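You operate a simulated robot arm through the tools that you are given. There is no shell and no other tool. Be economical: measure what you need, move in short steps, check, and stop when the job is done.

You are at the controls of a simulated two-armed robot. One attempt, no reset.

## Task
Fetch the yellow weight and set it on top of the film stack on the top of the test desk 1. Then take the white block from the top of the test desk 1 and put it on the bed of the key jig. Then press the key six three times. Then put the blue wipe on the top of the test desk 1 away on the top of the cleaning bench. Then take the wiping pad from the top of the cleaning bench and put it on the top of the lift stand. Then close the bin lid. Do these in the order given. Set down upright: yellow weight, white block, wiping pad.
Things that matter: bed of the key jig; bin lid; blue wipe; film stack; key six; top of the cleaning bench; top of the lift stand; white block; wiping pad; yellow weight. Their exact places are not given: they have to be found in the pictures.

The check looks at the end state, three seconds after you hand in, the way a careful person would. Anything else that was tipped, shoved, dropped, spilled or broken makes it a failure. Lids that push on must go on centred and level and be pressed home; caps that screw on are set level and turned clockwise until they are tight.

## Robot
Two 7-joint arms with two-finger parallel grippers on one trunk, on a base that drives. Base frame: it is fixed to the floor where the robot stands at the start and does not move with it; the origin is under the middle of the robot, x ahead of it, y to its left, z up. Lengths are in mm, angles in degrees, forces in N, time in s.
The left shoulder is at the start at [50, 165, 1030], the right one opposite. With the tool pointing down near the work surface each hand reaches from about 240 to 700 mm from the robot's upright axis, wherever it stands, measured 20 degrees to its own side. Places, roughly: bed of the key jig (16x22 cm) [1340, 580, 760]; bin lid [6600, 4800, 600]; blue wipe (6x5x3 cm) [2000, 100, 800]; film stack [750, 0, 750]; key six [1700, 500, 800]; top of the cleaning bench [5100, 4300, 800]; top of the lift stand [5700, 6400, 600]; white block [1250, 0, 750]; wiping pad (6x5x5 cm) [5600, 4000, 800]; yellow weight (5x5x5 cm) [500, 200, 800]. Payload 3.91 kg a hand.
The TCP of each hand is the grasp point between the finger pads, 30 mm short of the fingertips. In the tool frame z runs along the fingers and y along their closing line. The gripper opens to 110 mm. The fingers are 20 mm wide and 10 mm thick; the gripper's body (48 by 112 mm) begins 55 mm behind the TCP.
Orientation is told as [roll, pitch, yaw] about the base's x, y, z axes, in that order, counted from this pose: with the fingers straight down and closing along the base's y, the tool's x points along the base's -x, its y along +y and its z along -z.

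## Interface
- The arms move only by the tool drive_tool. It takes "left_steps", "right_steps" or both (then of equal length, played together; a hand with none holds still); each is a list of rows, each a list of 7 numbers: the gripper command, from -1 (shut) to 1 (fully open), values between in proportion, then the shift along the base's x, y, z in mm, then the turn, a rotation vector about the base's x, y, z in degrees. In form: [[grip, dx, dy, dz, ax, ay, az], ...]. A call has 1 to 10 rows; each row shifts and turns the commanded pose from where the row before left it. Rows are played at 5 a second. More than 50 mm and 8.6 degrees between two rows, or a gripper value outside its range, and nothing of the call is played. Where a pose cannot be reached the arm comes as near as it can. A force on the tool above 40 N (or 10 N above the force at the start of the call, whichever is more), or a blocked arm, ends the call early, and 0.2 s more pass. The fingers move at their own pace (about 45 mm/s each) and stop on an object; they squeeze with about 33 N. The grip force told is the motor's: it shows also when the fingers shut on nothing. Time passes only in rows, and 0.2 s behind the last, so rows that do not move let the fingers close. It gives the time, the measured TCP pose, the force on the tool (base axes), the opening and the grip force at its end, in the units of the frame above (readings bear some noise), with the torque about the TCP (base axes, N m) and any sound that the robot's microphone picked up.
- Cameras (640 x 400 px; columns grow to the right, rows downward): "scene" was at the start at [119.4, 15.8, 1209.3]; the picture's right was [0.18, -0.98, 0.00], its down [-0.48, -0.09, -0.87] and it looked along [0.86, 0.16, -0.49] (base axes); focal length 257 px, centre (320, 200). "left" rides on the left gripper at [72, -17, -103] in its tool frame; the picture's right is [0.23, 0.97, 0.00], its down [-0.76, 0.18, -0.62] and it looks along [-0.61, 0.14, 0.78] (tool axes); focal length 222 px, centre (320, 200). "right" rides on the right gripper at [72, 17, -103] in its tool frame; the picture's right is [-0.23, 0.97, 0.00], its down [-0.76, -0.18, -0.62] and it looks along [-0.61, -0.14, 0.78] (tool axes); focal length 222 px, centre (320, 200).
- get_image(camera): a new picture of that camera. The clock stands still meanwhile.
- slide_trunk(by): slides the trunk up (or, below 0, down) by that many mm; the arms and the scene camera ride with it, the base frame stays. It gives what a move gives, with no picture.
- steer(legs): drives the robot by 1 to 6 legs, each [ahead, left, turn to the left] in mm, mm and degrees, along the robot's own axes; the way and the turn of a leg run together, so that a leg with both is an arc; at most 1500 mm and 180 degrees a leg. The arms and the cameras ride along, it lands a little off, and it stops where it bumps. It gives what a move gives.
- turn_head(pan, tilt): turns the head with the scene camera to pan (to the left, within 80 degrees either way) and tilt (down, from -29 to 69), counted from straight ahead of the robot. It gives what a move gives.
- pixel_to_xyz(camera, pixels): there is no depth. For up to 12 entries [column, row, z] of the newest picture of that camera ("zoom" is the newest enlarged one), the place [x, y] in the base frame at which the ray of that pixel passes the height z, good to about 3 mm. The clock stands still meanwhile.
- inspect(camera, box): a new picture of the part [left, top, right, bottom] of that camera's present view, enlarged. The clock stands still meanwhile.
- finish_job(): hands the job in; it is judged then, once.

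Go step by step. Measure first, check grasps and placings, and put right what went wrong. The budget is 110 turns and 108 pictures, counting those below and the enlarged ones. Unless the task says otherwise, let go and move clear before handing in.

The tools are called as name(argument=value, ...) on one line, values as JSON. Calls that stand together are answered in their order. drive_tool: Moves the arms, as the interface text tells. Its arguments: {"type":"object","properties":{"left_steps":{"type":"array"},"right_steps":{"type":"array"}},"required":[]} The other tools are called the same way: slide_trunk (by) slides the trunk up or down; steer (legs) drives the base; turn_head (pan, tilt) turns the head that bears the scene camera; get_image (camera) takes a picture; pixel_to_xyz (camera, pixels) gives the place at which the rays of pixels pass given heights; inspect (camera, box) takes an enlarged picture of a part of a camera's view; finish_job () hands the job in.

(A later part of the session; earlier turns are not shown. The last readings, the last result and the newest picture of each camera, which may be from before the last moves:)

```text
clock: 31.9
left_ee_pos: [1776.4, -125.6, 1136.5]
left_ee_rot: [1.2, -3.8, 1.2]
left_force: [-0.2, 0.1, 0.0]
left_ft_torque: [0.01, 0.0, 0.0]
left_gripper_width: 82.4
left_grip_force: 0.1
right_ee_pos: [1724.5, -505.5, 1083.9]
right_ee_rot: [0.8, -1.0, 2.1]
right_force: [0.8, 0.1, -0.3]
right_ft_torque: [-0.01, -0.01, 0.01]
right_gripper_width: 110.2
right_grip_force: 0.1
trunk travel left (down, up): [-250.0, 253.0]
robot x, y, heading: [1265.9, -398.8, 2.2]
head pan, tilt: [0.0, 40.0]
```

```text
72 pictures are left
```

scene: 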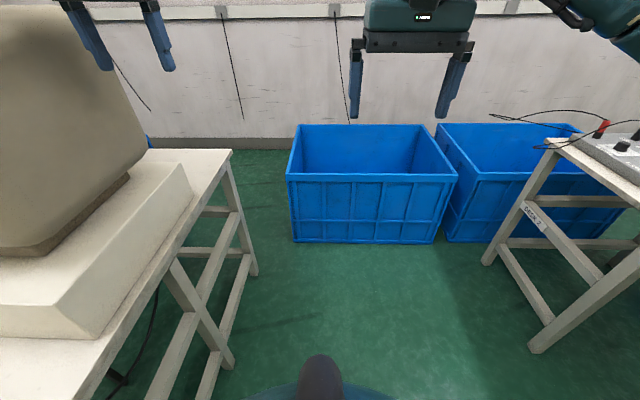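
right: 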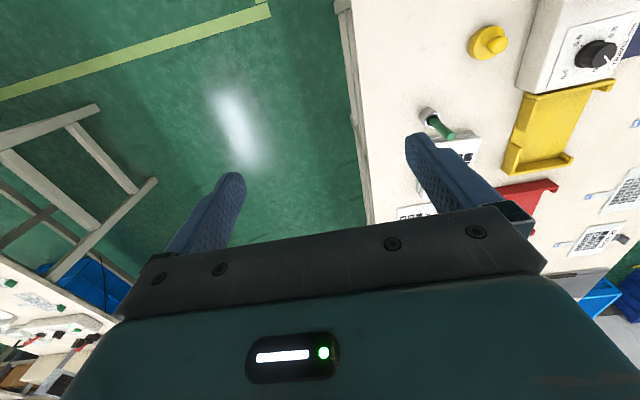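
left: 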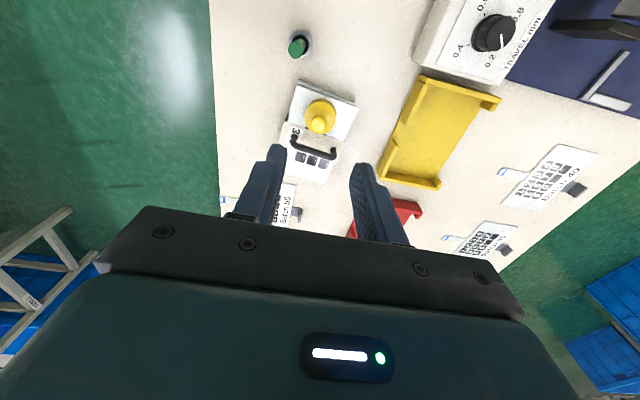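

The drive was blocked at x≈1265 and the left arm was pushed, likely by the tall monitor. I'll back off straight and check that nothing was moved.

steer(legs=[[-350, 0, 0]])

turn_head(pan=30, tilt=20)

get_image(camera="scene")

```text
clock: 34.2
left_ee_pos: [1442.2, -122.4, 1117.1]
left_ee_rot: [0.1, -2.2, 1.2]
left_force: [-0.9, 0.0, -0.1]
left_ft_torque: [0.0, -0.01, 0.02]
left_gripper_width: 82.4
left_grip_force: 0.0
right_ee_pos: [1389.1, -506.0, 1078.5]
right_ee_rot: [0.0, -0.1, 1.8]
right_force: [0.1, 0.2, -0.2]
right_ft_torque: [0.01, -0.05, 0.01]
right_gripper_width: 109.8
right_grip_force: 0.0
trunk travel left (down, up): [-250.0, 253.0]
robot x, y, heading: [914.6, -413.5, 1.9]
head pan, tilt: [0.0, 40.0]
```

```text
clock: 35.1
left_ee_pos: [1442.6, -123.9, 1116.7]
left_ee_rot: [0.3, -2.2, 1.3]
left_force: [0.2, 0.5, 0.8]
left_ft_torque: [0.0, -0.01, 0.01]
left_gripper_width: 82.5
left_grip_force: 0.1
right_ee_pos: [1389.3, -506.2, 1077.5]
right_ee_rot: [0.0, 0.0, 1.9]
right_force: [0.4, 0.3, 0.1]
right_ft_torque: [0.03, 0.02, -0.02]
right_gripper_width: 110.0
right_grip_force: 0.0
trunk travel left (down, up): [-250.0, 253.0]
robot x, y, heading: [918.6, -416.4, 2.1]
head pan, tilt: [30.0, 20.0]
```

```text
71 pictures are left
```

scene: 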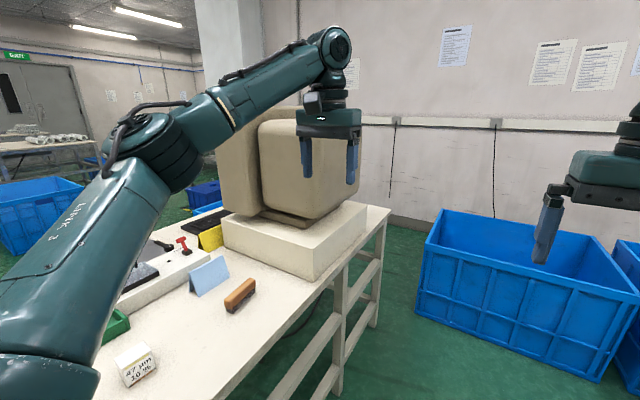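

The monitor and desk items look undisturbed; it was the left elbow that touched it. From here I'll turn to face the desk and use the right hand for the white block.

steer(legs=[[0, 0, 88]])

turn_head(pan=-10, tilt=40)

get_image(camera="scene")

get_image(camera="right")

```text
clock: 39.3
left_ee_pos: [646.7, 122.3, 1118.1]
left_ee_rot: [0.1, -2.3, 89.0]
left_force: [-0.3, 0.6, 0.5]
left_ft_torque: [0.0, -0.01, 0.02]
left_gripper_width: 82.8
left_grip_force: 0.0
right_ee_pos: [1028.2, 54.4, 1077.4]
right_ee_rot: [0.0, 0.0, 89.7]
right_force: [0.9, 0.1, 0.0]
right_ft_torque: [0.02, 0.01, -0.03]
right_gripper_width: 110.0
right_grip_force: 0.1
trunk travel left (down, up): [-250.0, 253.0]
robot x, y, heading: [918.3, -413.3, 89.6]
head pan, tilt: [30.0, 20.0]
```

```text
clock: 40.3
left_ee_pos: [646.4, 122.7, 1115.7]
left_ee_rot: [0.2, -2.3, 89.0]
left_force: [0.3, -0.3, 0.5]
left_ft_torque: [0.0, 0.01, 0.0]
left_gripper_width: 82.8
left_grip_force: 0.0
right_ee_pos: [1028.5, 53.4, 1077.3]
right_ee_rot: [0.0, 0.0, 89.7]
right_force: [-0.4, -0.3, -0.5]
right_ft_torque: [0.01, -0.01, 0.02]
right_gripper_width: 110.0
right_grip_force: 0.1
trunk travel left (down, up): [-250.0, 253.0]
robot x, y, heading: [916.0, -415.6, 89.6]
head pan, tilt: [-10.0, 40.0]
```

```text
70 pictures are left
```

scene: 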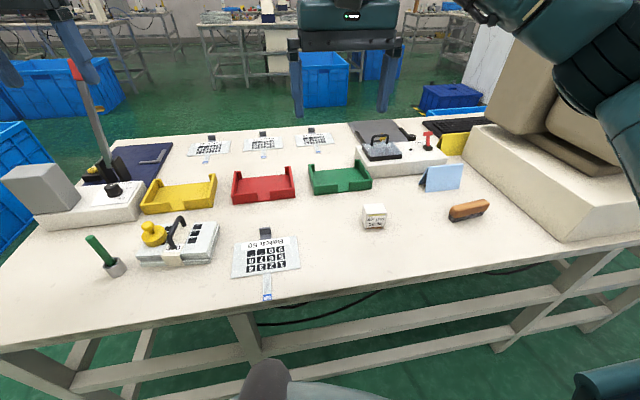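

```text
69 pictures are left
```

right: 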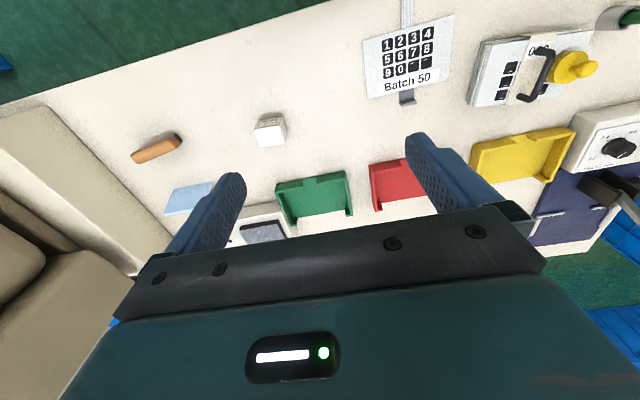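

The block shows at scene (374,217). I'll zoom in and measure its footprint and height from both cameras.

inspect(camera="scene", box=[334, 192, 414, 242])

inspect(camera="right", box=[230, 100, 310, 150])

```text
8.00 times, centred on (374, 217) of scene
```

zoom: 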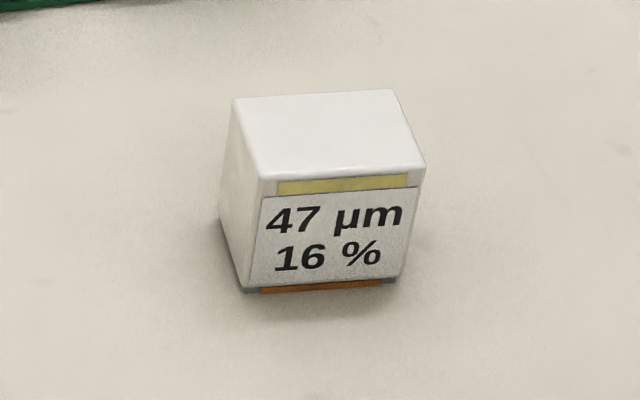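

```text
8.00 times, centred on (270, 125) of right
```

zoom: 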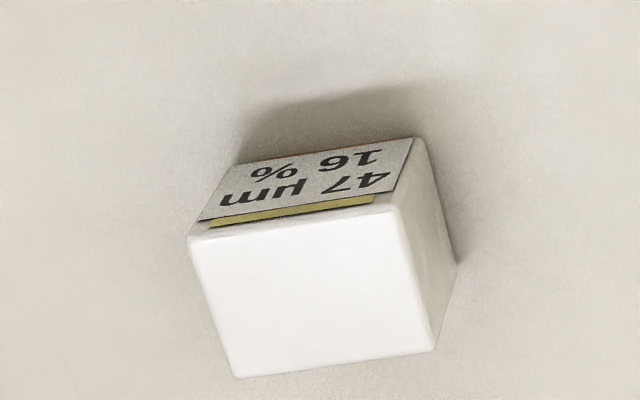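

pixel_to_xyz(camera="scene", pixels=[[364.4, 228.25, 750], [383.75, 227, 750], [366.25, 214.5, 795], [387.1, 212.6, 795], [363.4, 204.25, 795], [383, 203.25, 795], [366.25, 214.5, 790], [387.1, 212.6, 790]])

pixel_to_xyz(camera="right", pixels=[[253.4, 129.75, 795], [280, 125.6, 795], [284.4, 143.75, 795], [259.4, 147.25, 795], [259.5, 121, 750], [282, 117, 750]])

```text
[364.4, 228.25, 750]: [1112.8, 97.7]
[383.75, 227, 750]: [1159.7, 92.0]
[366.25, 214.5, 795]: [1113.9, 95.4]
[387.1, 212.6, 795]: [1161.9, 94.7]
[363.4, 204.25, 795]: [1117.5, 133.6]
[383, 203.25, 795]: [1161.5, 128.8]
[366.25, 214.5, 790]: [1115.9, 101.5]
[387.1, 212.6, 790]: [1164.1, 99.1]
```

```text
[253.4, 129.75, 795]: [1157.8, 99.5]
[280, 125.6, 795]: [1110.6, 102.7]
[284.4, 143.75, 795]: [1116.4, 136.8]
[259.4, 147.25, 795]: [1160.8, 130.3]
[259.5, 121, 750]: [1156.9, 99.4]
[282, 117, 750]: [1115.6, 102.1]
```

The block is 47×36×45 mm, centred at ≈(1137,116), with a yaw about −4°. I'll move the right hand over it and descend.

drive_tool(right_steps=[[0.8, 40, 22, 0, 0, 0, -2], [0.8, 40, 22, 0, 0, 0, -2], [0.8, 28.5, 18.6, -20, 0, 0, 0], [0.8, 0, 0, -48, 0, 0, 0], [0.8, 0, 0, -48, 0, 0, 0], [0.8, 0, 0, -48, 0, 0, 0], [0.8, 0, 0, -48, 0, 0, 0], [0.8, 0, 0, 0, 0, 0, 0]])

get_image(camera="right")

```text
clock: 42.1
left_ee_pos: [646.7, 122.1, 1117.3]
left_ee_rot: [0.3, -2.2, 88.9]
left_force: [0.2, -0.1, 0.5]
left_ft_torque: [-0.01, 0.0, -0.05]
left_gripper_width: 82.6
left_grip_force: 0.1
right_ee_pos: [1138.1, 115.8, 860.0]
right_ee_rot: [0.0, 0.0, 85.6]
right_force: [-0.1, 0.3, -1.1]
right_ft_torque: [-0.02, -0.02, 0.03]
right_gripper_width: 98.9
right_grip_force: 0.0
trunk travel left (down, up): [-250.0, 253.0]
robot x, y, heading: [914.5, -412.3, 89.5]
head pan, tilt: [-10.0, 40.0]
```

```text
66 pictures are left
```

right: 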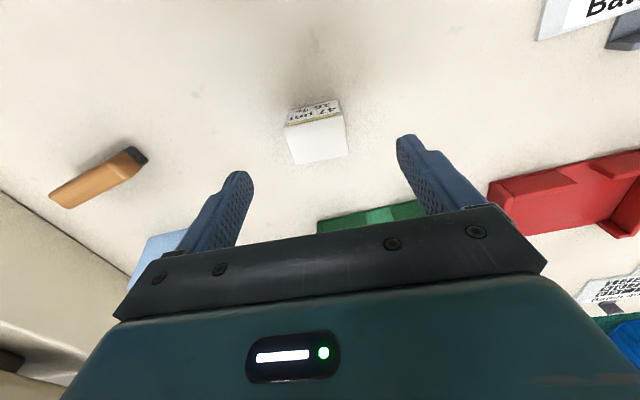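

The block is centred between the fingers. I'll descend to ≈786, close, and lift.

drive_tool(right_steps=[[0.8, 0, 0, -40, 0, 0, 0], [0.8, 0, 0, -30, 0, 0, 0], [0.8, 0, 0, -4, 0, 0, 0], [0.8, 0, 0, 0, 0, 0, 0], [-1, 0, 0, 0, 0, 0, 0], [-1, 0, 0, 0, 0, 0, 0], [-1, 0, 0, 0, 0, 0, 0], [-1, 0, 0, 0, 0, 0, 0], [-1, 0, 0, 0, 0, 0, 0]])

drive_tool(right_steps=[[-1, 0, 0, 10, 0, 0, 0], [-1, 0, 0, 40, 0, 0, 0], [-1, 0, 0, 45, 0, 0, 0], [-1, 0, 0, 45, 0, 0, 0], [-1, 0, 0, 45, 0, 0, 0], [-1, -30, -30, 20, 0, 0, 0], [-1, -30, -30, 20, 0, 0, 0], [-1, 0, 0, 0, 0, 0, 0]])

get_image(camera="right")

```text
clock: 44.1
left_ee_pos: [647.0, 122.3, 1117.9]
left_ee_rot: [0.2, -2.3, 89.0]
left_force: [0.4, 0.4, -0.3]
left_ft_torque: [0.0, 0.01, 0.0]
left_gripper_width: 82.6
left_grip_force: 0.0
right_ee_pos: [1136.6, 115.7, 790.0]
right_ee_rot: [0.0, -0.1, 85.8]
right_force: [0.5, -0.3, 0.3]
right_ft_torque: [-0.05, 0.0, 0.02]
right_gripper_width: 49.7
right_grip_force: 33.2
trunk travel left (down, up): [-250.0, 253.0]
robot x, y, heading: [914.2, -416.7, 89.7]
head pan, tilt: [-10.0, 40.0]
```

```text
clock: 45.9
left_ee_pos: [645.9, 123.4, 1117.2]
left_ee_rot: [0.2, -2.4, 89.0]
left_force: [0.2, -0.6, -0.2]
left_ft_torque: [-0.04, -0.02, -0.01]
left_gripper_width: 82.3
left_grip_force: 0.0
right_ee_pos: [1074.4, 59.7, 1016.8]
right_ee_rot: [0.0, 0.0, 85.7]
right_force: [0.1, 0.3, -3.1]
right_ft_torque: [0.0, -0.01, 0.0]
right_gripper_width: 49.5
right_grip_force: 32.6
trunk travel left (down, up): [-250.0, 253.0]
robot x, y, heading: [915.1, -416.6, 89.7]
head pan, tilt: [-10.0, 40.0]
```

```text
65 pictures are left
```

right: 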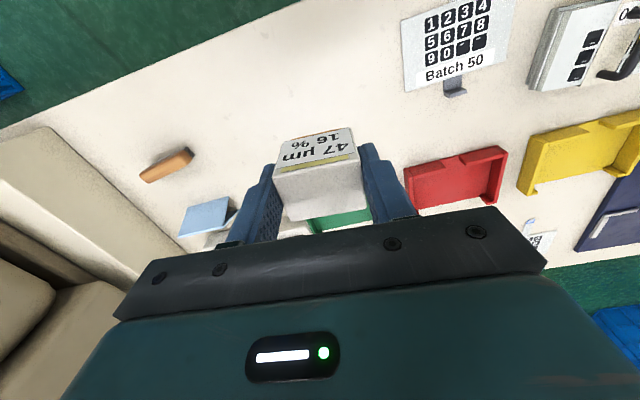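

The block is held (−3 N, width 49.5). Before driving round to the left side I'll measure the floor obstacles beyond the desk.

pixel_to_xyz(camera="scene", pixels=[[125, 105, 0], [5, 118, 0], [0, 240, 0], [50, 160, 350], [5, 125, 350], [302, 107, 0], [347, 107, 0], [420, 110, 0], [480, 105, 0], [152, 98, 0], [220, 88, 0]])

turn_head(pan=60, tilt=25)

get_image(camera="scene")

```text
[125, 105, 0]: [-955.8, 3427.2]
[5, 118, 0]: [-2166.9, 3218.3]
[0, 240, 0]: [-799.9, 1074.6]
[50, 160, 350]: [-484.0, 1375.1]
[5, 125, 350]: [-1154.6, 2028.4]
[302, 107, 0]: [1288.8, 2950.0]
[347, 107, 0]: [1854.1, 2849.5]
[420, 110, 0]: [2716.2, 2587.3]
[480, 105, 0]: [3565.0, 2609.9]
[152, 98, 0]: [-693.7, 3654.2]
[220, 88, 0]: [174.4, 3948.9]
```

```text
clock: 47.4
left_ee_pos: [647.5, 123.4, 1117.8]
left_ee_rot: [0.3, -2.3, 89.0]
left_force: [-0.6, 1.0, -0.1]
left_ft_torque: [-0.01, -0.03, 0.02]
left_gripper_width: 82.6
left_grip_force: 0.0
right_ee_pos: [1074.0, 59.6, 1016.6]
right_ee_rot: [-0.1, 0.0, 85.8]
right_force: [-0.1, -0.2, -1.3]
right_ft_torque: [0.01, 0.02, -0.02]
right_gripper_width: 49.5
right_grip_force: 33.2
trunk travel left (down, up): [-250.0, 253.0]
robot x, y, heading: [917.5, -413.4, 89.7]
head pan, tilt: [60.0, 25.0]
```

```text
64 pictures are left
```

scene: 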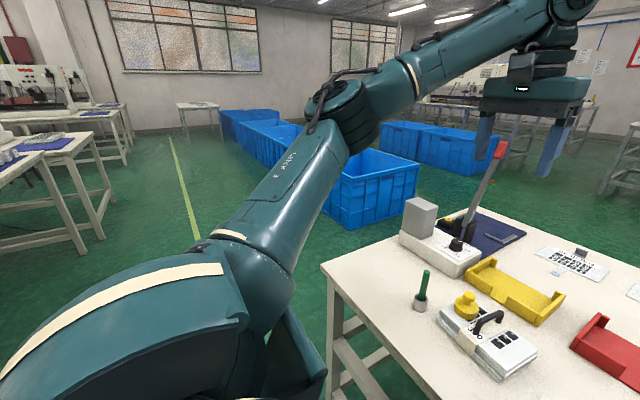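

pixel_to_xyz(camera="scene", pixels=[[350, 230, 0], [416, 205, 0], [325, 212, 0], [345, 180, 350], [418, 160, 350], [225, 140, 0], [495, 172, 0], [385, 150, 0], [322, 265, 750], [200, 235, 0], [110, 205, 0]])

```text
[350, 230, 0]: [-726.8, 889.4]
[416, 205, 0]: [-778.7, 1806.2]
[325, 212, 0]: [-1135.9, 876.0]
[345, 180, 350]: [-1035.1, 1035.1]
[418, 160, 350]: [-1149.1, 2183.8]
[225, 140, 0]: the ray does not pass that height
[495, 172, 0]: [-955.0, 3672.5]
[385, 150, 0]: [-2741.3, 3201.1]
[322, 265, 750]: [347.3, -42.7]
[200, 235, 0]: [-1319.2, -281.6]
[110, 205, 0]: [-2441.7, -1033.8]
```

There's a clear passage around x≈−200 between the bins (x<−727) and the desk. I'll drive round to the desk's left side.

steer(legs=[[-30, 0, 0], [0, 1115, 0], [1500, 0, 0], [195, 0, 0], [0, 0, -90], [1400, 0, 0]])

turn_head(pan=-40, tilt=30)

get_image(camera="scene")

```text
clock: 72.0
left_ee_pos: [1771.0, 1345.2, 1117.2]
left_ee_rot: [0.2, -2.4, -5.7]
left_force: [0.2, 0.5, 0.9]
left_ft_torque: [0.0, -0.02, 0.03]
left_gripper_width: 82.3
left_grip_force: 0.0
right_ee_pos: [1673.3, 923.9, 1016.4]
right_ee_rot: [0.1, -0.1, -9.0]
right_force: [0.3, 0.1, -2.1]
right_ft_torque: [0.02, 0.03, -0.01]
right_gripper_width: 49.5
right_grip_force: 32.8
trunk travel left (down, up): [-250.0, 253.0]
robot x, y, heading: [1213.0, 1116.3, -4.9]
head pan, tilt: [60.0, 25.0]
```

```text
clock: 73.8
left_ee_pos: [1770.8, 1345.6, 1116.6]
left_ee_rot: [0.2, -2.3, -5.8]
left_force: [-0.1, -0.3, -0.2]
left_ft_torque: [0.01, 0.02, -0.01]
left_gripper_width: 82.8
left_grip_force: 0.0
right_ee_pos: [1674.0, 924.2, 1016.4]
right_ee_rot: [0.0, 0.1, -8.9]
right_force: [0.3, -0.1, -1.8]
right_ft_torque: [0.03, 0.0, 0.02]
right_gripper_width: 49.7
right_grip_force: 33.0
trunk travel left (down, up): [-250.0, 253.0]
robot x, y, heading: [1216.7, 1116.3, -5.2]
head pan, tilt: [-40.0, 30.0]
```

```text
63 pictures are left
```

scene: 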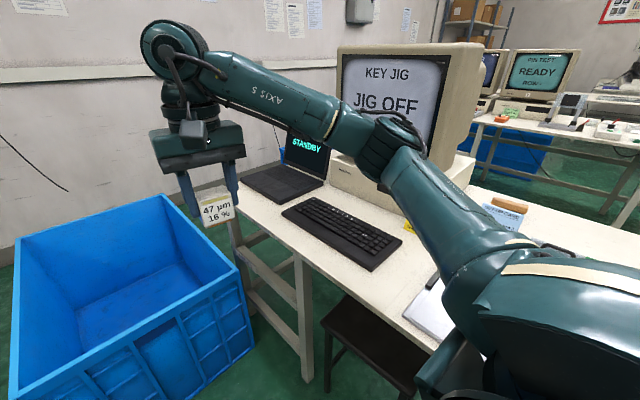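

The monitor reads "KEY JIG / JIG OFF", and there is a stool by the desk near (375,340). I'll locate the stool and bin, turn to face the desk, and look at the jig.

pixel_to_xyz(camera="scene", pixels=[[322, 310, 450], [385, 385, 450], [350, 290, 450], [250, 345, 0], [165, 200, 380], [10, 400, 0], [365, 270, 750], [285, 210, 750], [195, 265, 750], [305, 378, 0]])

steer(legs=[[0, 0, -85]])

turn_head(pan=15, tilt=45)

get_image(camera="scene")

```text
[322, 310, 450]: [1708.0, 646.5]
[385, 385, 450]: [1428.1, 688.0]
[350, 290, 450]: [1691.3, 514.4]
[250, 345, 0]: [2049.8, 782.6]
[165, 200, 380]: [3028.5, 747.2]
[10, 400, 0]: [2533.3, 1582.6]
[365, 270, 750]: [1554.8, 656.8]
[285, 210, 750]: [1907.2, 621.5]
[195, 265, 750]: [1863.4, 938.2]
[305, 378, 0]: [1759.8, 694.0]
```

```text
clock: 77.8
left_ee_pos: [1490.0, 586.4, 1117.1]
left_ee_rot: [0.2, -2.3, -90.4]
left_force: [-0.4, 0.6, 0.9]
left_ft_torque: [-0.01, 0.0, 0.03]
left_gripper_width: 82.7
left_grip_force: 0.0
right_ee_pos: [1062.7, 643.5, 1015.9]
right_ee_rot: [0.1, -0.1, -93.8]
right_force: [-0.7, 1.2, -2.8]
right_ft_torque: [0.01, 0.0, -0.02]
right_gripper_width: 49.8
right_grip_force: 32.8
trunk travel left (down, up): [-250.0, 253.0]
robot x, y, heading: [1214.4, 1115.2, -90.1]
head pan, tilt: [-40.0, 30.0]
```

```text
clock: 79.1
left_ee_pos: [1490.0, 584.7, 1116.7]
left_ee_rot: [0.2, -2.3, -90.4]
left_force: [0.3, -0.3, -0.8]
left_ft_torque: [0.01, 0.0, 0.0]
left_gripper_width: 82.8
left_grip_force: 0.0
right_ee_pos: [1062.7, 644.4, 1017.4]
right_ee_rot: [0.0, 0.0, -93.8]
right_force: [-0.3, -0.5, -1.4]
right_ft_torque: [0.01, 0.01, 0.0]
right_gripper_width: 49.8
right_grip_force: 33.0
trunk travel left (down, up): [-250.0, 253.0]
robot x, y, heading: [1214.6, 1120.5, -90.1]
head pan, tilt: [15.0, 45.0]
```

```text
62 pictures are left
```

scene: 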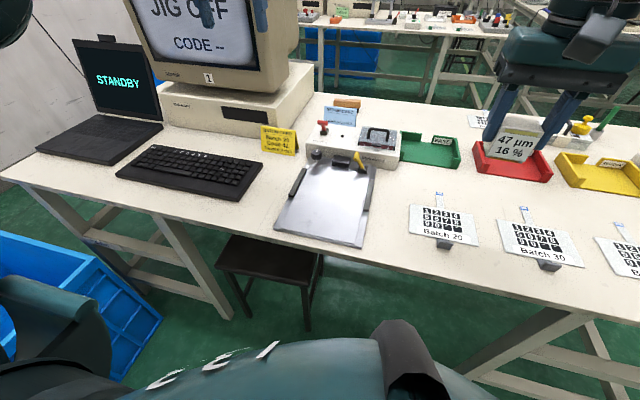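

There's the jig with a yellow note behind it at (279,138). I'll read the note and screen and inspect the jig.

inspect(camera="scene", box=[250, 100, 410, 200])

inspect(camera="scene", box=[255, 118, 305, 158])

inspect(camera="scene", box=[110, 130, 270, 230])

```text
4.00 times, centred on (330, 150) of scene
```

zoom: 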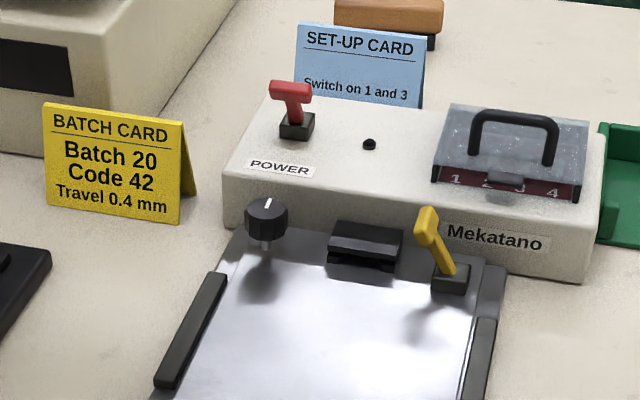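

```text
10.00 times, centred on (280, 138) of scene
```

zoom: 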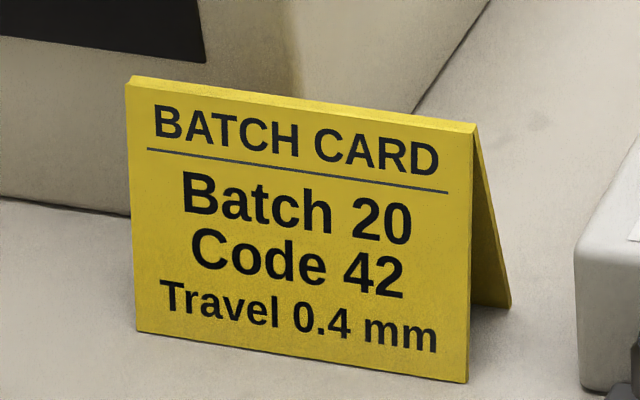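

```text
4.00 times, centred on (190, 180) of scene
```

zoom: 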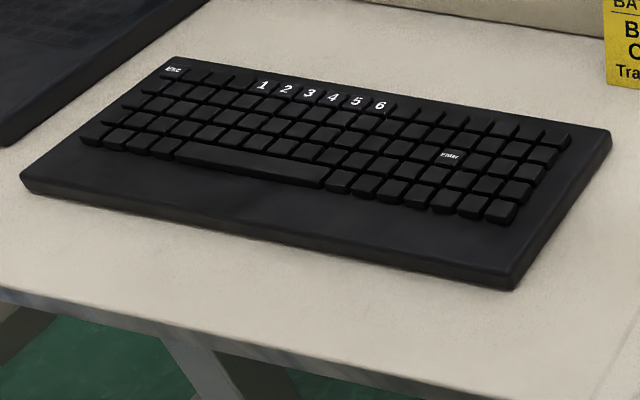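

The blue tent is actually a "SET-UP CARD", so the real blue wipe must be elsewhere and I'll look for it later. The jig bed is the silver plate around (325,205); key 6 is at (205,156). I'll measure both.

pixel_to_xyz(camera="scene", pixels=[[275, 228, 760], [362, 247, 760], [310, 157, 760], [376, 167, 760], [325, 205, 760], [302, 180, 770], [372, 190, 770], [205.2, 156, 770], [205.2, 156, 780], [260, 200, 750], [116, 178, 750], [360, 172, 765]])

inspect(camera="scene", box=[265, 150, 393, 252])

```text
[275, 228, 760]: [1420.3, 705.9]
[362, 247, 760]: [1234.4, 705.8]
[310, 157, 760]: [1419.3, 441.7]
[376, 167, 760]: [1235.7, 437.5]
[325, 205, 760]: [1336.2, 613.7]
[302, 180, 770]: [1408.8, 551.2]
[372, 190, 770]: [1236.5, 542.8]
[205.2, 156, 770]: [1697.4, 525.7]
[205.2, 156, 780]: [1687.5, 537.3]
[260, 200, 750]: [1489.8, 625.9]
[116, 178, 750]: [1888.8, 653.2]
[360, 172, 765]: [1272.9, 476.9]
```

```text
3.92 times, centred on (329, 201) of scene
```

zoom: 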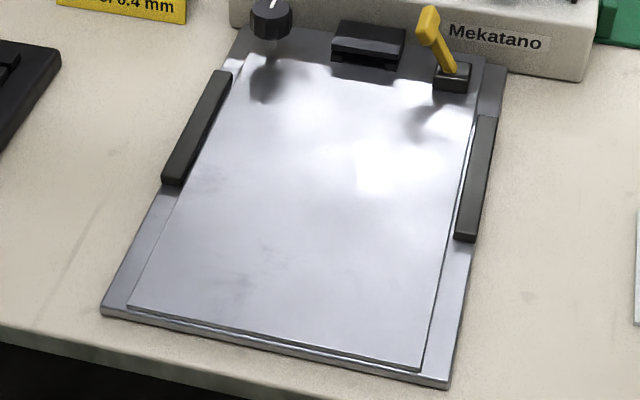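

The bed sheet spans x≈1245–1408 and y≈480–700, so its centre is ≈(1328,590). I'll strafe left 260 mm so the right hand reaches the bed and the left hand can reach key 6.

steer(legs=[[0, 260, 0]])

turn_head(pan=-5, tilt=50)

get_image(camera="scene")

```text
clock: 80.9
left_ee_pos: [1753.5, 590.7, 1117.2]
left_ee_rot: [0.2, -2.3, -89.7]
left_force: [-0.5, 0.4, -0.1]
left_ft_torque: [-0.03, -0.02, 0.04]
left_gripper_width: 82.6
left_grip_force: 0.1
right_ee_pos: [1324.8, 644.9, 1017.8]
right_ee_rot: [0.0, 0.1, -93.2]
right_force: [-0.1, 0.4, -1.6]
right_ft_torque: [0.01, 0.02, 0.01]
right_gripper_width: 49.9
right_grip_force: 33.4
trunk travel left (down, up): [-250.0, 253.0]
robot x, y, heading: [1471.4, 1120.0, -89.0]
head pan, tilt: [15.0, 45.0]
```

```text
clock: 81.7
left_ee_pos: [1752.5, 590.7, 1117.0]
left_ee_rot: [0.1, -2.3, -89.6]
left_force: [0.6, -1.0, 0.5]
left_ft_torque: [0.02, -0.01, -0.02]
left_gripper_width: 82.6
left_grip_force: 0.1
right_ee_pos: [1324.7, 645.3, 1015.1]
right_ee_rot: [-0.1, 0.0, -93.0]
right_force: [-0.2, 0.9, -1.9]
right_ft_torque: [0.05, 0.0, 0.0]
right_gripper_width: 49.7
right_grip_force: 33.3
trunk travel left (down, up): [-250.0, 253.0]
robot x, y, heading: [1469.7, 1123.5, -88.8]
head pan, tilt: [-5.0, 50.0]
```

```text
57 pictures are left
```

scene: 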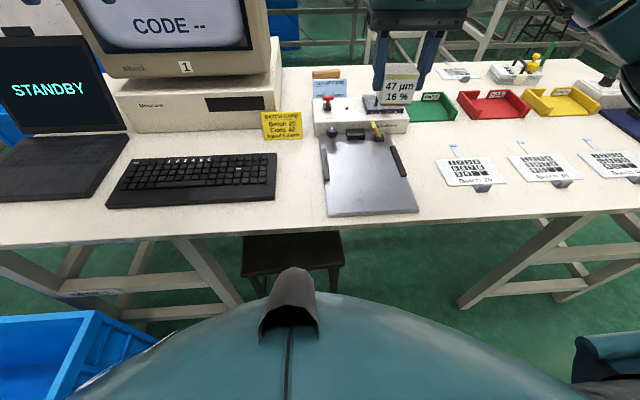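

I'll bring the block over the bed centre, descend to just above it, and look.

drive_tool(right_steps=[[-1, 3, -27, 0, 0, 0, 3], [-1, 0, -27, 0, 0, 0, 0], [-1, 0, 0, -48, 0, 0, 0], [-1, 0, 0, -48, 0, 0, 0], [-1, 0, 0, -48, 0, 0, 0], [-1, 0, 0, -40, 0, 0, 0], [-1, 0, 0, -14, 0, 0, 0], [-1, 0, 0, 0, 0, 0, 0]])

inspect(camera="scene", box=[300, 90, 460, 220])

```text
clock: 83.5
left_ee_pos: [1753.9, 590.3, 1117.5]
left_ee_rot: [0.3, -2.3, -89.7]
left_force: [-1.1, 0.1, -0.3]
left_ft_torque: [0.02, 0.0, 0.02]
left_gripper_width: 82.5
left_grip_force: 0.1
right_ee_pos: [1326.4, 591.2, 817.1]
right_ee_rot: [0.1, 0.1, -90.0]
right_force: [0.8, 0.0, -2.0]
right_ft_torque: [0.02, 0.0, -0.03]
right_gripper_width: 49.6
right_grip_force: 32.9
trunk travel left (down, up): [-250.0, 253.0]
robot x, y, heading: [1472.4, 1120.9, -89.1]
head pan, tilt: [-5.0, 50.0]
```

```text
3.08 times, centred on (380, 155) of scene
```

zoom: 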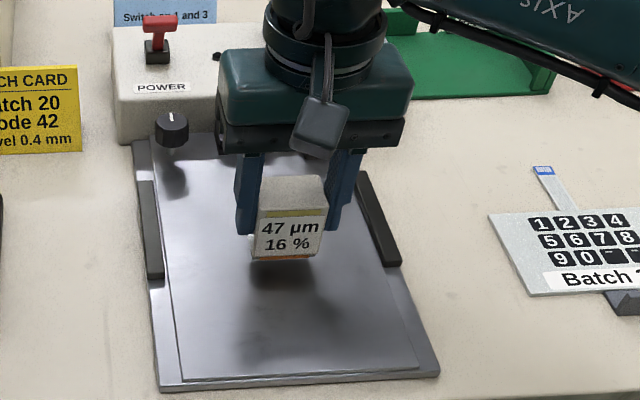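

Centred over the bed. I'll descend in small steps until contact.

drive_tool(right_steps=[[-1, 0, 0, -5, 0, 0, 0], [-1, 0, 0, -3, 0, 0, 0], [-1, 0, 0, -2, 0, 0, 0], [-1, 0, 0, -2, 0, 0, 0], [-1, 0, 0, 0, 0, 0, 0]])

```text
clock: 84.7
left_ee_pos: [1753.2, 590.3, 1117.0]
left_ee_rot: [0.2, -2.3, -89.7]
left_force: [0.8, -0.5, -0.1]
left_ft_torque: [0.01, -0.03, 0.0]
left_gripper_width: 82.6
left_grip_force: 0.1
right_ee_pos: [1327.6, 590.1, 805.3]
right_ee_rot: [0.0, 0.0, -90.1]
right_force: [-0.7, 0.5, -1.7]
right_ft_torque: [-0.01, -0.01, 0.04]
right_gripper_width: 49.8
right_grip_force: 33.4
trunk travel left (down, up): [-250.0, 253.0]
robot x, y, heading: [1473.7, 1121.9, -89.0]
head pan, tilt: [-5.0, 50.0]
```

drive_tool(right_steps=[[-1, 0, 0, -1.5, 0, 0, 0], [-1, 0, 0, -1.5, 0, 0, 0], [-1, 0, 0, -1.5, 0, 0, 0], [-1, 0, 0, 0, 0, 0, 0]])

inspect(camera="scene", box=[330, 130, 410, 180])

```text
clock: 85.7
left_ee_pos: [1753.7, 592.4, 1117.6]
left_ee_rot: [0.2, -2.2, -89.7]
left_force: [0.8, 0.2, 0.1]
left_ft_torque: [-0.01, 0.0, 0.0]
left_gripper_width: 82.5
left_grip_force: 0.0
right_ee_pos: [1327.7, 590.0, 801.9]
right_ee_rot: [0.1, 0.0, -90.2]
right_force: [-0.6, 0.3, 1.4]
right_ft_torque: [0.0, -0.05, 0.0]
right_gripper_width: 49.7
right_grip_force: 33.2
trunk travel left (down, up): [-250.0, 253.0]
robot x, y, heading: [1471.9, 1120.2, -89.1]
head pan, tilt: [-5.0, 50.0]
```

```text
8.00 times, centred on (370, 155) of scene
```

zoom: 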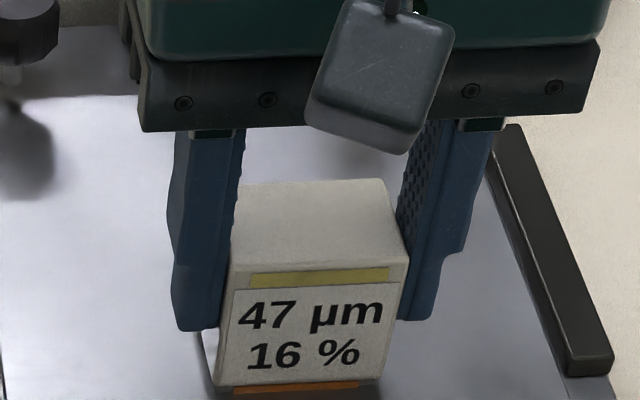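

Contact is made (the force sign flipped). I'll release, rise, and retract to the earlier height.

drive_tool(right_steps=[[-1, 0, 0, -0.7, 0, 0, 0], [0.5, 0, 0, 0, 0, 0, 0], [0.5, 0, 0, 0, 0, 0, 0], [0.5, 0, 0, 0, 0, 0, 0], [0.5, 0, 0, 40, 0, 0, 0], [0.5, 0, 0, 48, 0, 0, 0], [0.5, 0, 0, 48, 0, 0, 0], [0.5, 0, 20, 45, 0, 0, 0], [0.5, 0, 30, 35, 0, 0, 0], [0.5, 0, 0, 0, 0, 0, 0]])

get_image(camera="scene")

get_image(camera="left")

```text
clock: 87.9
left_ee_pos: [1753.9, 591.3, 1117.2]
left_ee_rot: [0.2, -2.3, -89.7]
left_force: [0.2, -0.2, 0.7]
left_ft_torque: [-0.02, 0.03, -0.01]
left_gripper_width: 82.4
left_grip_force: 0.1
right_ee_pos: [1328.7, 641.4, 1016.2]
right_ee_rot: [0.0, 0.1, -90.1]
right_force: [0.1, -0.2, -0.3]
right_ft_torque: [0.04, 0.0, 0.05]
right_gripper_width: 82.5
right_grip_force: 0.1
trunk travel left (down, up): [-250.0, 253.0]
robot x, y, heading: [1468.1, 1127.0, -89.0]
head pan, tilt: [-5.0, 50.0]
```

```text
54 pictures are left
```

scene: 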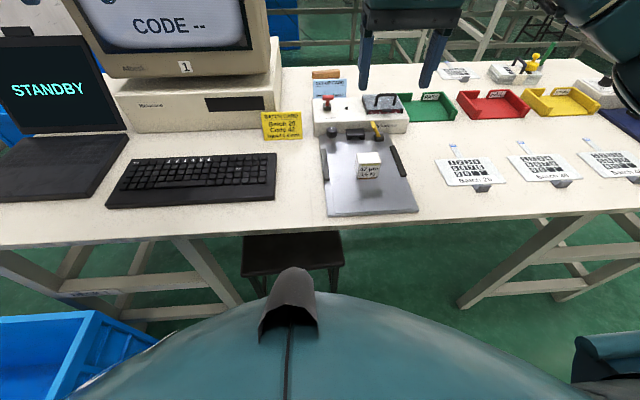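

```text
53 pictures are left
```

left: 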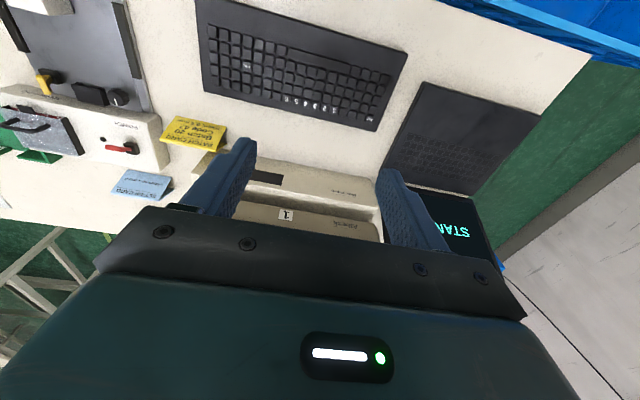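

The block stands on the bed. Next I'll locate key 6 precisely from both cameras.

inspect(camera="left", box=[260, 75, 356, 135])

inspect(camera="scene", box=[150, 140, 246, 200])

```text
6.67 times, centred on (308, 105) of left
```

zoom: 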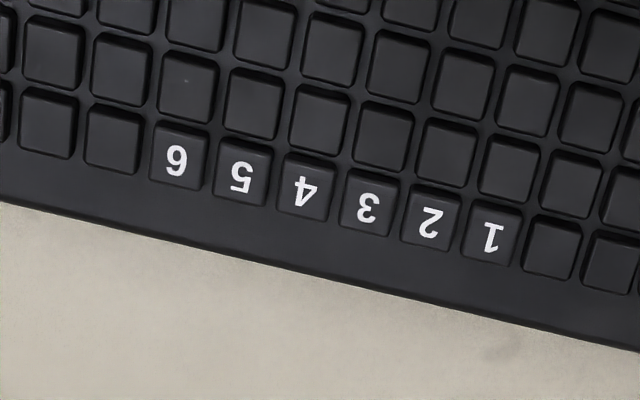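

```text
6.67 times, centred on (198, 170) of scene
```

zoom: 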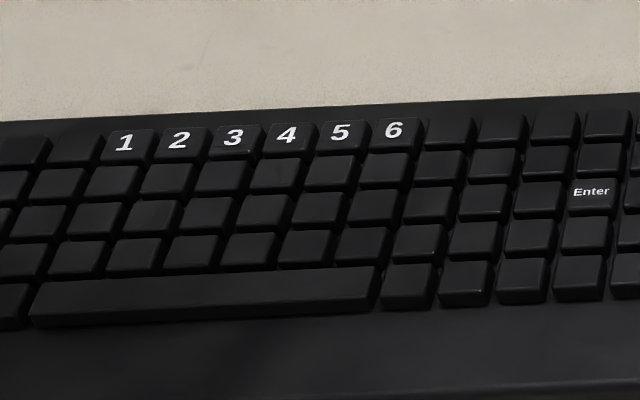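

pixel_to_xyz(camera="scene", pixels=[[209.1, 159.6, 770], [209.1, 159.6, 775], [209.1, 159.6, 780], [201.1, 160.1, 775]])

pixel_to_xyz(camera="left", pixels=[[287, 98.7, 770], [287, 98.7, 775], [287, 98.7, 780], [296.3, 101.5, 775], [292, 111, 750]])

```text
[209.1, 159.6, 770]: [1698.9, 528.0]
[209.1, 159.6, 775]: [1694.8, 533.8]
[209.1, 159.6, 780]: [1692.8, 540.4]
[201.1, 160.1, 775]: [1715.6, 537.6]
```

```text
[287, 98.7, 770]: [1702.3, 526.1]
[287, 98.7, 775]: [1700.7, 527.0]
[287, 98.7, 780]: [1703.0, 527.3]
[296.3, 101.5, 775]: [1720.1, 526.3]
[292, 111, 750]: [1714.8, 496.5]
```

Key 6 is ≈(1701,527) with its top near z≈772 and neighbours at 20 mm pitch. I'll press with a single finger: tilt the open left hand 15° so the −x finger is lowest, then come in above the key.

drive_tool(left_steps=[[0.5, -13, -25, 0, 2.3, -5, 0], [0.5, 0, -25, 0, 0, -5, 0], [0.5, 0, -15, -40, 0, -5, 0], [0.5, 0, 0, -48, 0, 0, 0], [0.5, 0, 0, -48, 0, 0, 0], [0.5, 0, 0, -48, 0, 0, 0], [0.5, 0, 0, -48, 0, 0, 0], [0.5, 0, 0, -40, 0, 0, 0], [0.5, 0, 0, 0, 0, 0, 0]])

get_image(camera="left")

inspect(camera="scene", box=[120, 100, 280, 200])

```text
clock: 89.9
left_ee_pos: [1740.1, 528.6, 844.9]
left_ee_rot: [15.2, -0.1, -89.8]
left_force: [0.2, -0.3, -0.6]
left_ft_torque: [0.01, 0.0, -0.03]
left_gripper_width: 82.4
left_grip_force: 0.0
right_ee_pos: [1329.1, 639.0, 1016.0]
right_ee_rot: [0.0, 0.1, -90.1]
right_force: [0.1, -0.1, 0.6]
right_ft_torque: [-0.01, 0.03, 0.0]
right_gripper_width: 82.5
right_grip_force: 0.1
trunk travel left (down, up): [-250.0, 253.0]
robot x, y, heading: [1471.0, 1122.9, -89.0]
head pan, tilt: [-5.0, 50.0]
```

```text
50 pictures are left
```

left: 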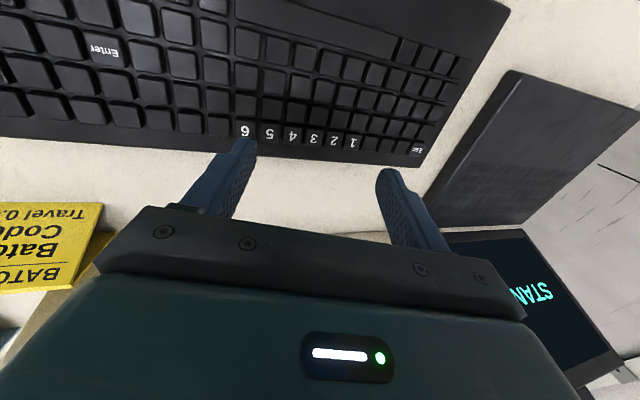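

```text
4.00 times, centred on (200, 150) of scene
```

zoom: 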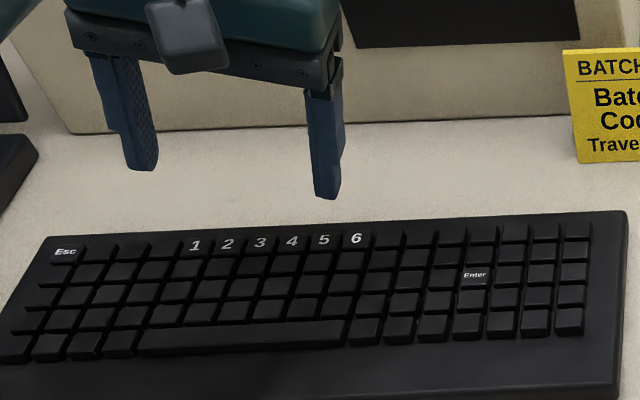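

I'll check the lower fingertip's position: scene (201.7,148.7), left (245,143), at z≈803.

inspect(camera="left", box=[205, 110, 285, 160])

pixel_to_xyz(camera="scene", pixels=[[201.7, 148.7, 803], [199.5, 148, 803], [204, 147.5, 804], [209.1, 159.6, 772]])

pixel_to_xyz(camera="left", pixels=[[245, 131, 770], [245, 131, 775], [237, 140, 803], [256, 143, 804], [269, 133, 772]])

```text
8.00 times, centred on (245, 135) of left
```

zoom: 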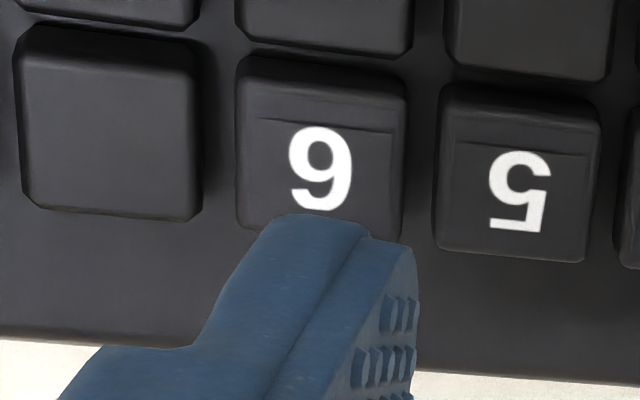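

```text
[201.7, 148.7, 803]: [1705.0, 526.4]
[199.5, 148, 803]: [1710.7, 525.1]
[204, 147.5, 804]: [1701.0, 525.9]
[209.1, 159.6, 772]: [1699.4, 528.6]
```

```text
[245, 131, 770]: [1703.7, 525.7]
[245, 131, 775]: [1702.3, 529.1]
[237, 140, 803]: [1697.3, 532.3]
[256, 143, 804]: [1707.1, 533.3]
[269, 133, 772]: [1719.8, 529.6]
```

The fingertip at ≈(1702,527) matches key 6 at (1702,528). I'll descend to just above, then press slowly.

drive_tool(left_steps=[[0.5, 1, 0, -15, 0, 0, 0], [0.5, 0, 0, -10, 0, 0, 0], [0.5, 0, 0, -2, 0, 0, 0], [0.5, 0, 0, -1, 0, 0, 0], [0.5, 0, 0, 0, 0, 0, 0]])

inspect(camera="left", box=[205, 110, 285, 160])

inspect(camera="scene", box=[170, 130, 250, 180])

```text
clock: 91.1
left_ee_pos: [1743.2, 527.5, 817.2]
left_ee_rot: [15.2, 0.0, -89.9]
left_force: [-0.9, 0.0, 0.5]
left_ft_torque: [-0.01, -0.02, 0.02]
left_gripper_width: 82.5
left_grip_force: 0.0
right_ee_pos: [1329.5, 640.3, 1016.3]
right_ee_rot: [0.2, 0.0, -90.1]
right_force: [0.0, -0.2, -0.3]
right_ft_torque: [-0.04, 0.03, 0.0]
right_gripper_width: 82.5
right_grip_force: 0.0
trunk travel left (down, up): [-250.0, 253.0]
robot x, y, heading: [1470.5, 1123.1, -89.0]
head pan, tilt: [-5.0, 50.0]
```

```text
8.00 times, centred on (245, 135) of left
```

zoom: 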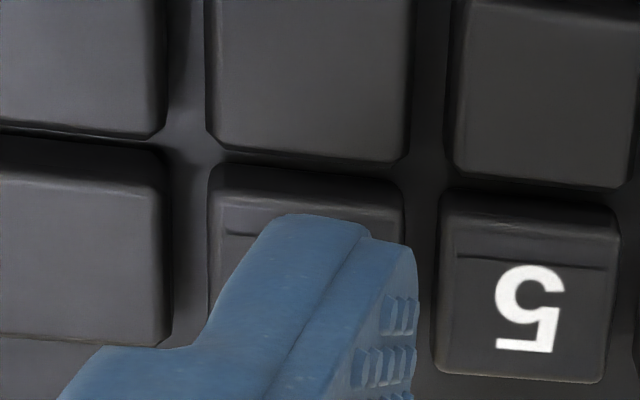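

```text
8.00 times, centred on (210, 155) of scene
```

zoom: 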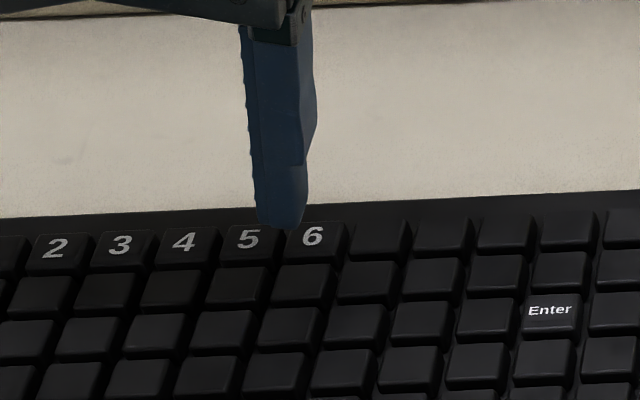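

pixel_to_xyz(camera="scene", pixels=[[203, 157.5, 775], [208, 157, 775], [209, 159.5, 772], [201, 160, 772]])

pixel_to_xyz(camera="left", pixels=[[239.4, 137.5, 775], [256.5, 141.5, 776], [231.3, 142, 772], [255.5, 142, 772], [271.5, 148, 772], [243.4, 143, 772]])

```text
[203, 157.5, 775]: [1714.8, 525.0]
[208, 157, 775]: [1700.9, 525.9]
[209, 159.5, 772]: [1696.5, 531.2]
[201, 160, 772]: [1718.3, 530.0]
```

```text
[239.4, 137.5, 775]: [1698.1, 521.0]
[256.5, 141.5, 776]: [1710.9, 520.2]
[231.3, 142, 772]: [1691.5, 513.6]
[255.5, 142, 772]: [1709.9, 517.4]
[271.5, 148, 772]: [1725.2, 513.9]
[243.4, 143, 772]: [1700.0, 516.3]
```

The finger spans x≈1700–1712 while key 6 is centred at ≈1699. I'll shift −5 mm in x and −2 mm in y, then press in 1 mm steps.

drive_tool(left_steps=[[0.5, -5, -2, 0, 0, 0, 0], [0.5, 0, 0, -1, 0, 0, 0], [0.5, 0, 0, -1, 0, 0, 0], [0.5, 0, 0, 0, 0, 0, 0]])

inspect(camera="scene", box=[170, 130, 250, 180])

```text
clock: 92.1
left_ee_pos: [1737.8, 524.0, 815.1]
left_ee_rot: [15.3, 0.0, -89.8]
left_force: [-0.1, -0.3, -0.4]
left_ft_torque: [0.0, 0.0, 0.0]
left_gripper_width: 82.3
left_grip_force: 0.1
right_ee_pos: [1328.8, 640.7, 1015.7]
right_ee_rot: [0.0, 0.0, -90.2]
right_force: [0.1, 0.9, -0.2]
right_ft_torque: [0.03, 0.0, 0.02]
right_gripper_width: 82.7
right_grip_force: 0.0
trunk travel left (down, up): [-250.0, 253.0]
robot x, y, heading: [1472.0, 1122.1, -88.9]
head pan, tilt: [-5.0, 50.0]
```

```text
8.00 times, centred on (210, 155) of scene
```

zoom: 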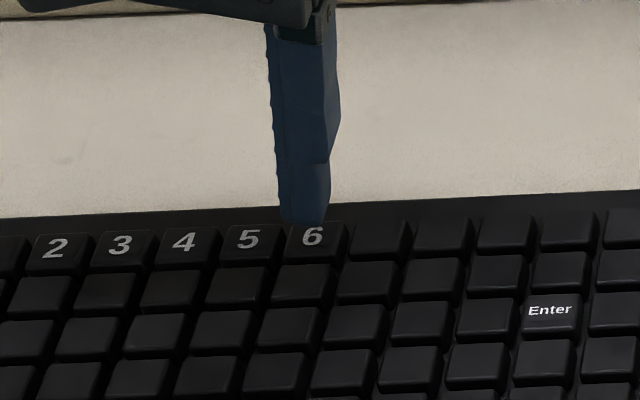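

No contact yet; the tip appears ~5 mm above key 6. I'll continue down 4 mm in small steps.

drive_tool(left_steps=[[0.5, -1, 2, -1, 0, 0, 0], [0.5, 0, 0, -1, 0, 0, 0], [0.5, 0, 0, -1, 0, 0, 0], [0.5, 0, 0, -1, 0, 0, 0], [0.5, 0, 0, 0, 0, 0, 0]])

inspect(camera="scene", box=[170, 130, 250, 180])

```text
clock: 93.3
left_ee_pos: [1736.0, 526.0, 811.2]
left_ee_rot: [15.1, 0.0, -89.8]
left_force: [0.0, -0.6, 0.4]
left_ft_torque: [0.01, 0.01, 0.0]
left_gripper_width: 82.6
left_grip_force: 0.0
right_ee_pos: [1329.1, 640.6, 1015.5]
right_ee_rot: [0.1, 0.0, -90.1]
right_force: [1.0, -0.3, -0.4]
right_ft_torque: [-0.01, 0.04, 0.01]
right_gripper_width: 82.3
right_grip_force: 0.0
trunk travel left (down, up): [-250.0, 253.0]
robot x, y, heading: [1469.1, 1118.5, -89.0]
head pan, tilt: [-5.0, 50.0]
```

```text
8.00 times, centred on (210, 155) of scene
```

zoom: 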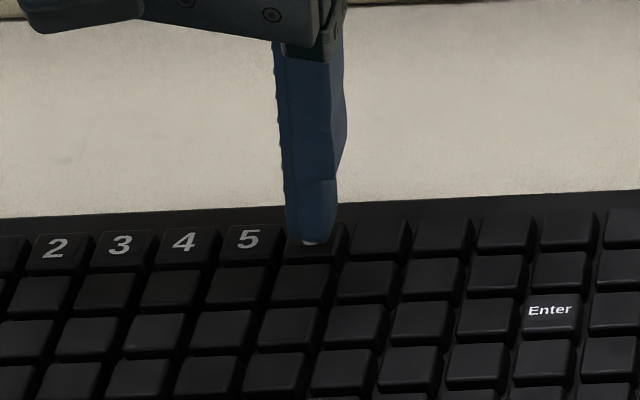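

The tip now sits right over key 6. I'll press further and watch the force and sound.

drive_tool(left_steps=[[0.5, 0, 0, -1, 0, 0, 0], [0.5, 0, 0, -1, 0, 0, 0], [0.5, 0, 0, 0, 0, 0, 0]])

```text
clock: 94.1
left_ee_pos: [1736.6, 524.9, 809.1]
left_ee_rot: [15.2, 0.0, -89.7]
left_force: [-0.5, -0.1, 0.5]
left_ft_torque: [0.0, 0.03, 0.05]
left_gripper_width: 82.6
left_grip_force: 0.1
right_ee_pos: [1329.2, 639.6, 1016.2]
right_ee_rot: [0.1, 0.0, -90.2]
right_force: [-1.0, -0.5, 0.7]
right_ft_torque: [-0.01, 0.01, -0.03]
right_gripper_width: 82.6
right_grip_force: 0.0
trunk travel left (down, up): [-250.0, 253.0]
robot x, y, heading: [1470.2, 1119.2, -89.0]
head pan, tilt: [-5.0, 50.0]
```

drive_tool(left_steps=[[0.5, 0, 0, -1, 0, 0, 0], [0.5, 0, 0, -1, 0, 0, 0], [0.5, 0, 0, 0, 0, 0, 0]])

inspect(camera="scene", box=[170, 130, 250, 180])

```text
clock: 94.9
left_ee_pos: [1738.2, 525.3, 806.7]
left_ee_rot: [15.2, -0.1, -89.9]
left_force: [0.6, 0.9, -1.0]
left_ft_torque: [-0.01, 0.0, 0.0]
left_gripper_width: 82.6
left_grip_force: 0.1
right_ee_pos: [1329.2, 640.4, 1017.0]
right_ee_rot: [0.0, 0.0, -90.1]
right_force: [-0.2, -0.5, 0.0]
right_ft_torque: [0.03, -0.01, 0.0]
right_gripper_width: 82.7
right_grip_force: 0.0
trunk travel left (down, up): [-250.0, 253.0]
robot x, y, heading: [1471.1, 1121.4, -88.7]
head pan, tilt: [-5.0, 50.0]
```

```text
8.00 times, centred on (210, 155) of scene
```

zoom: 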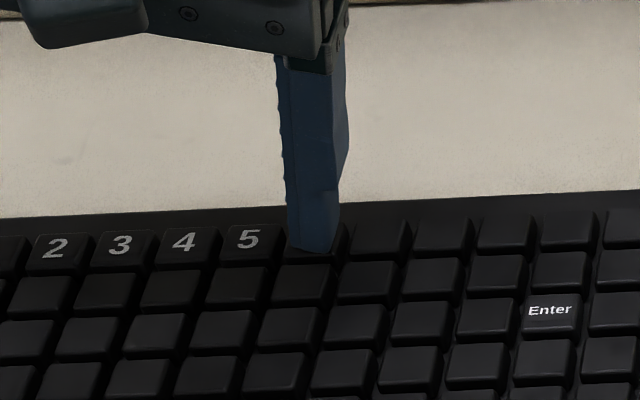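

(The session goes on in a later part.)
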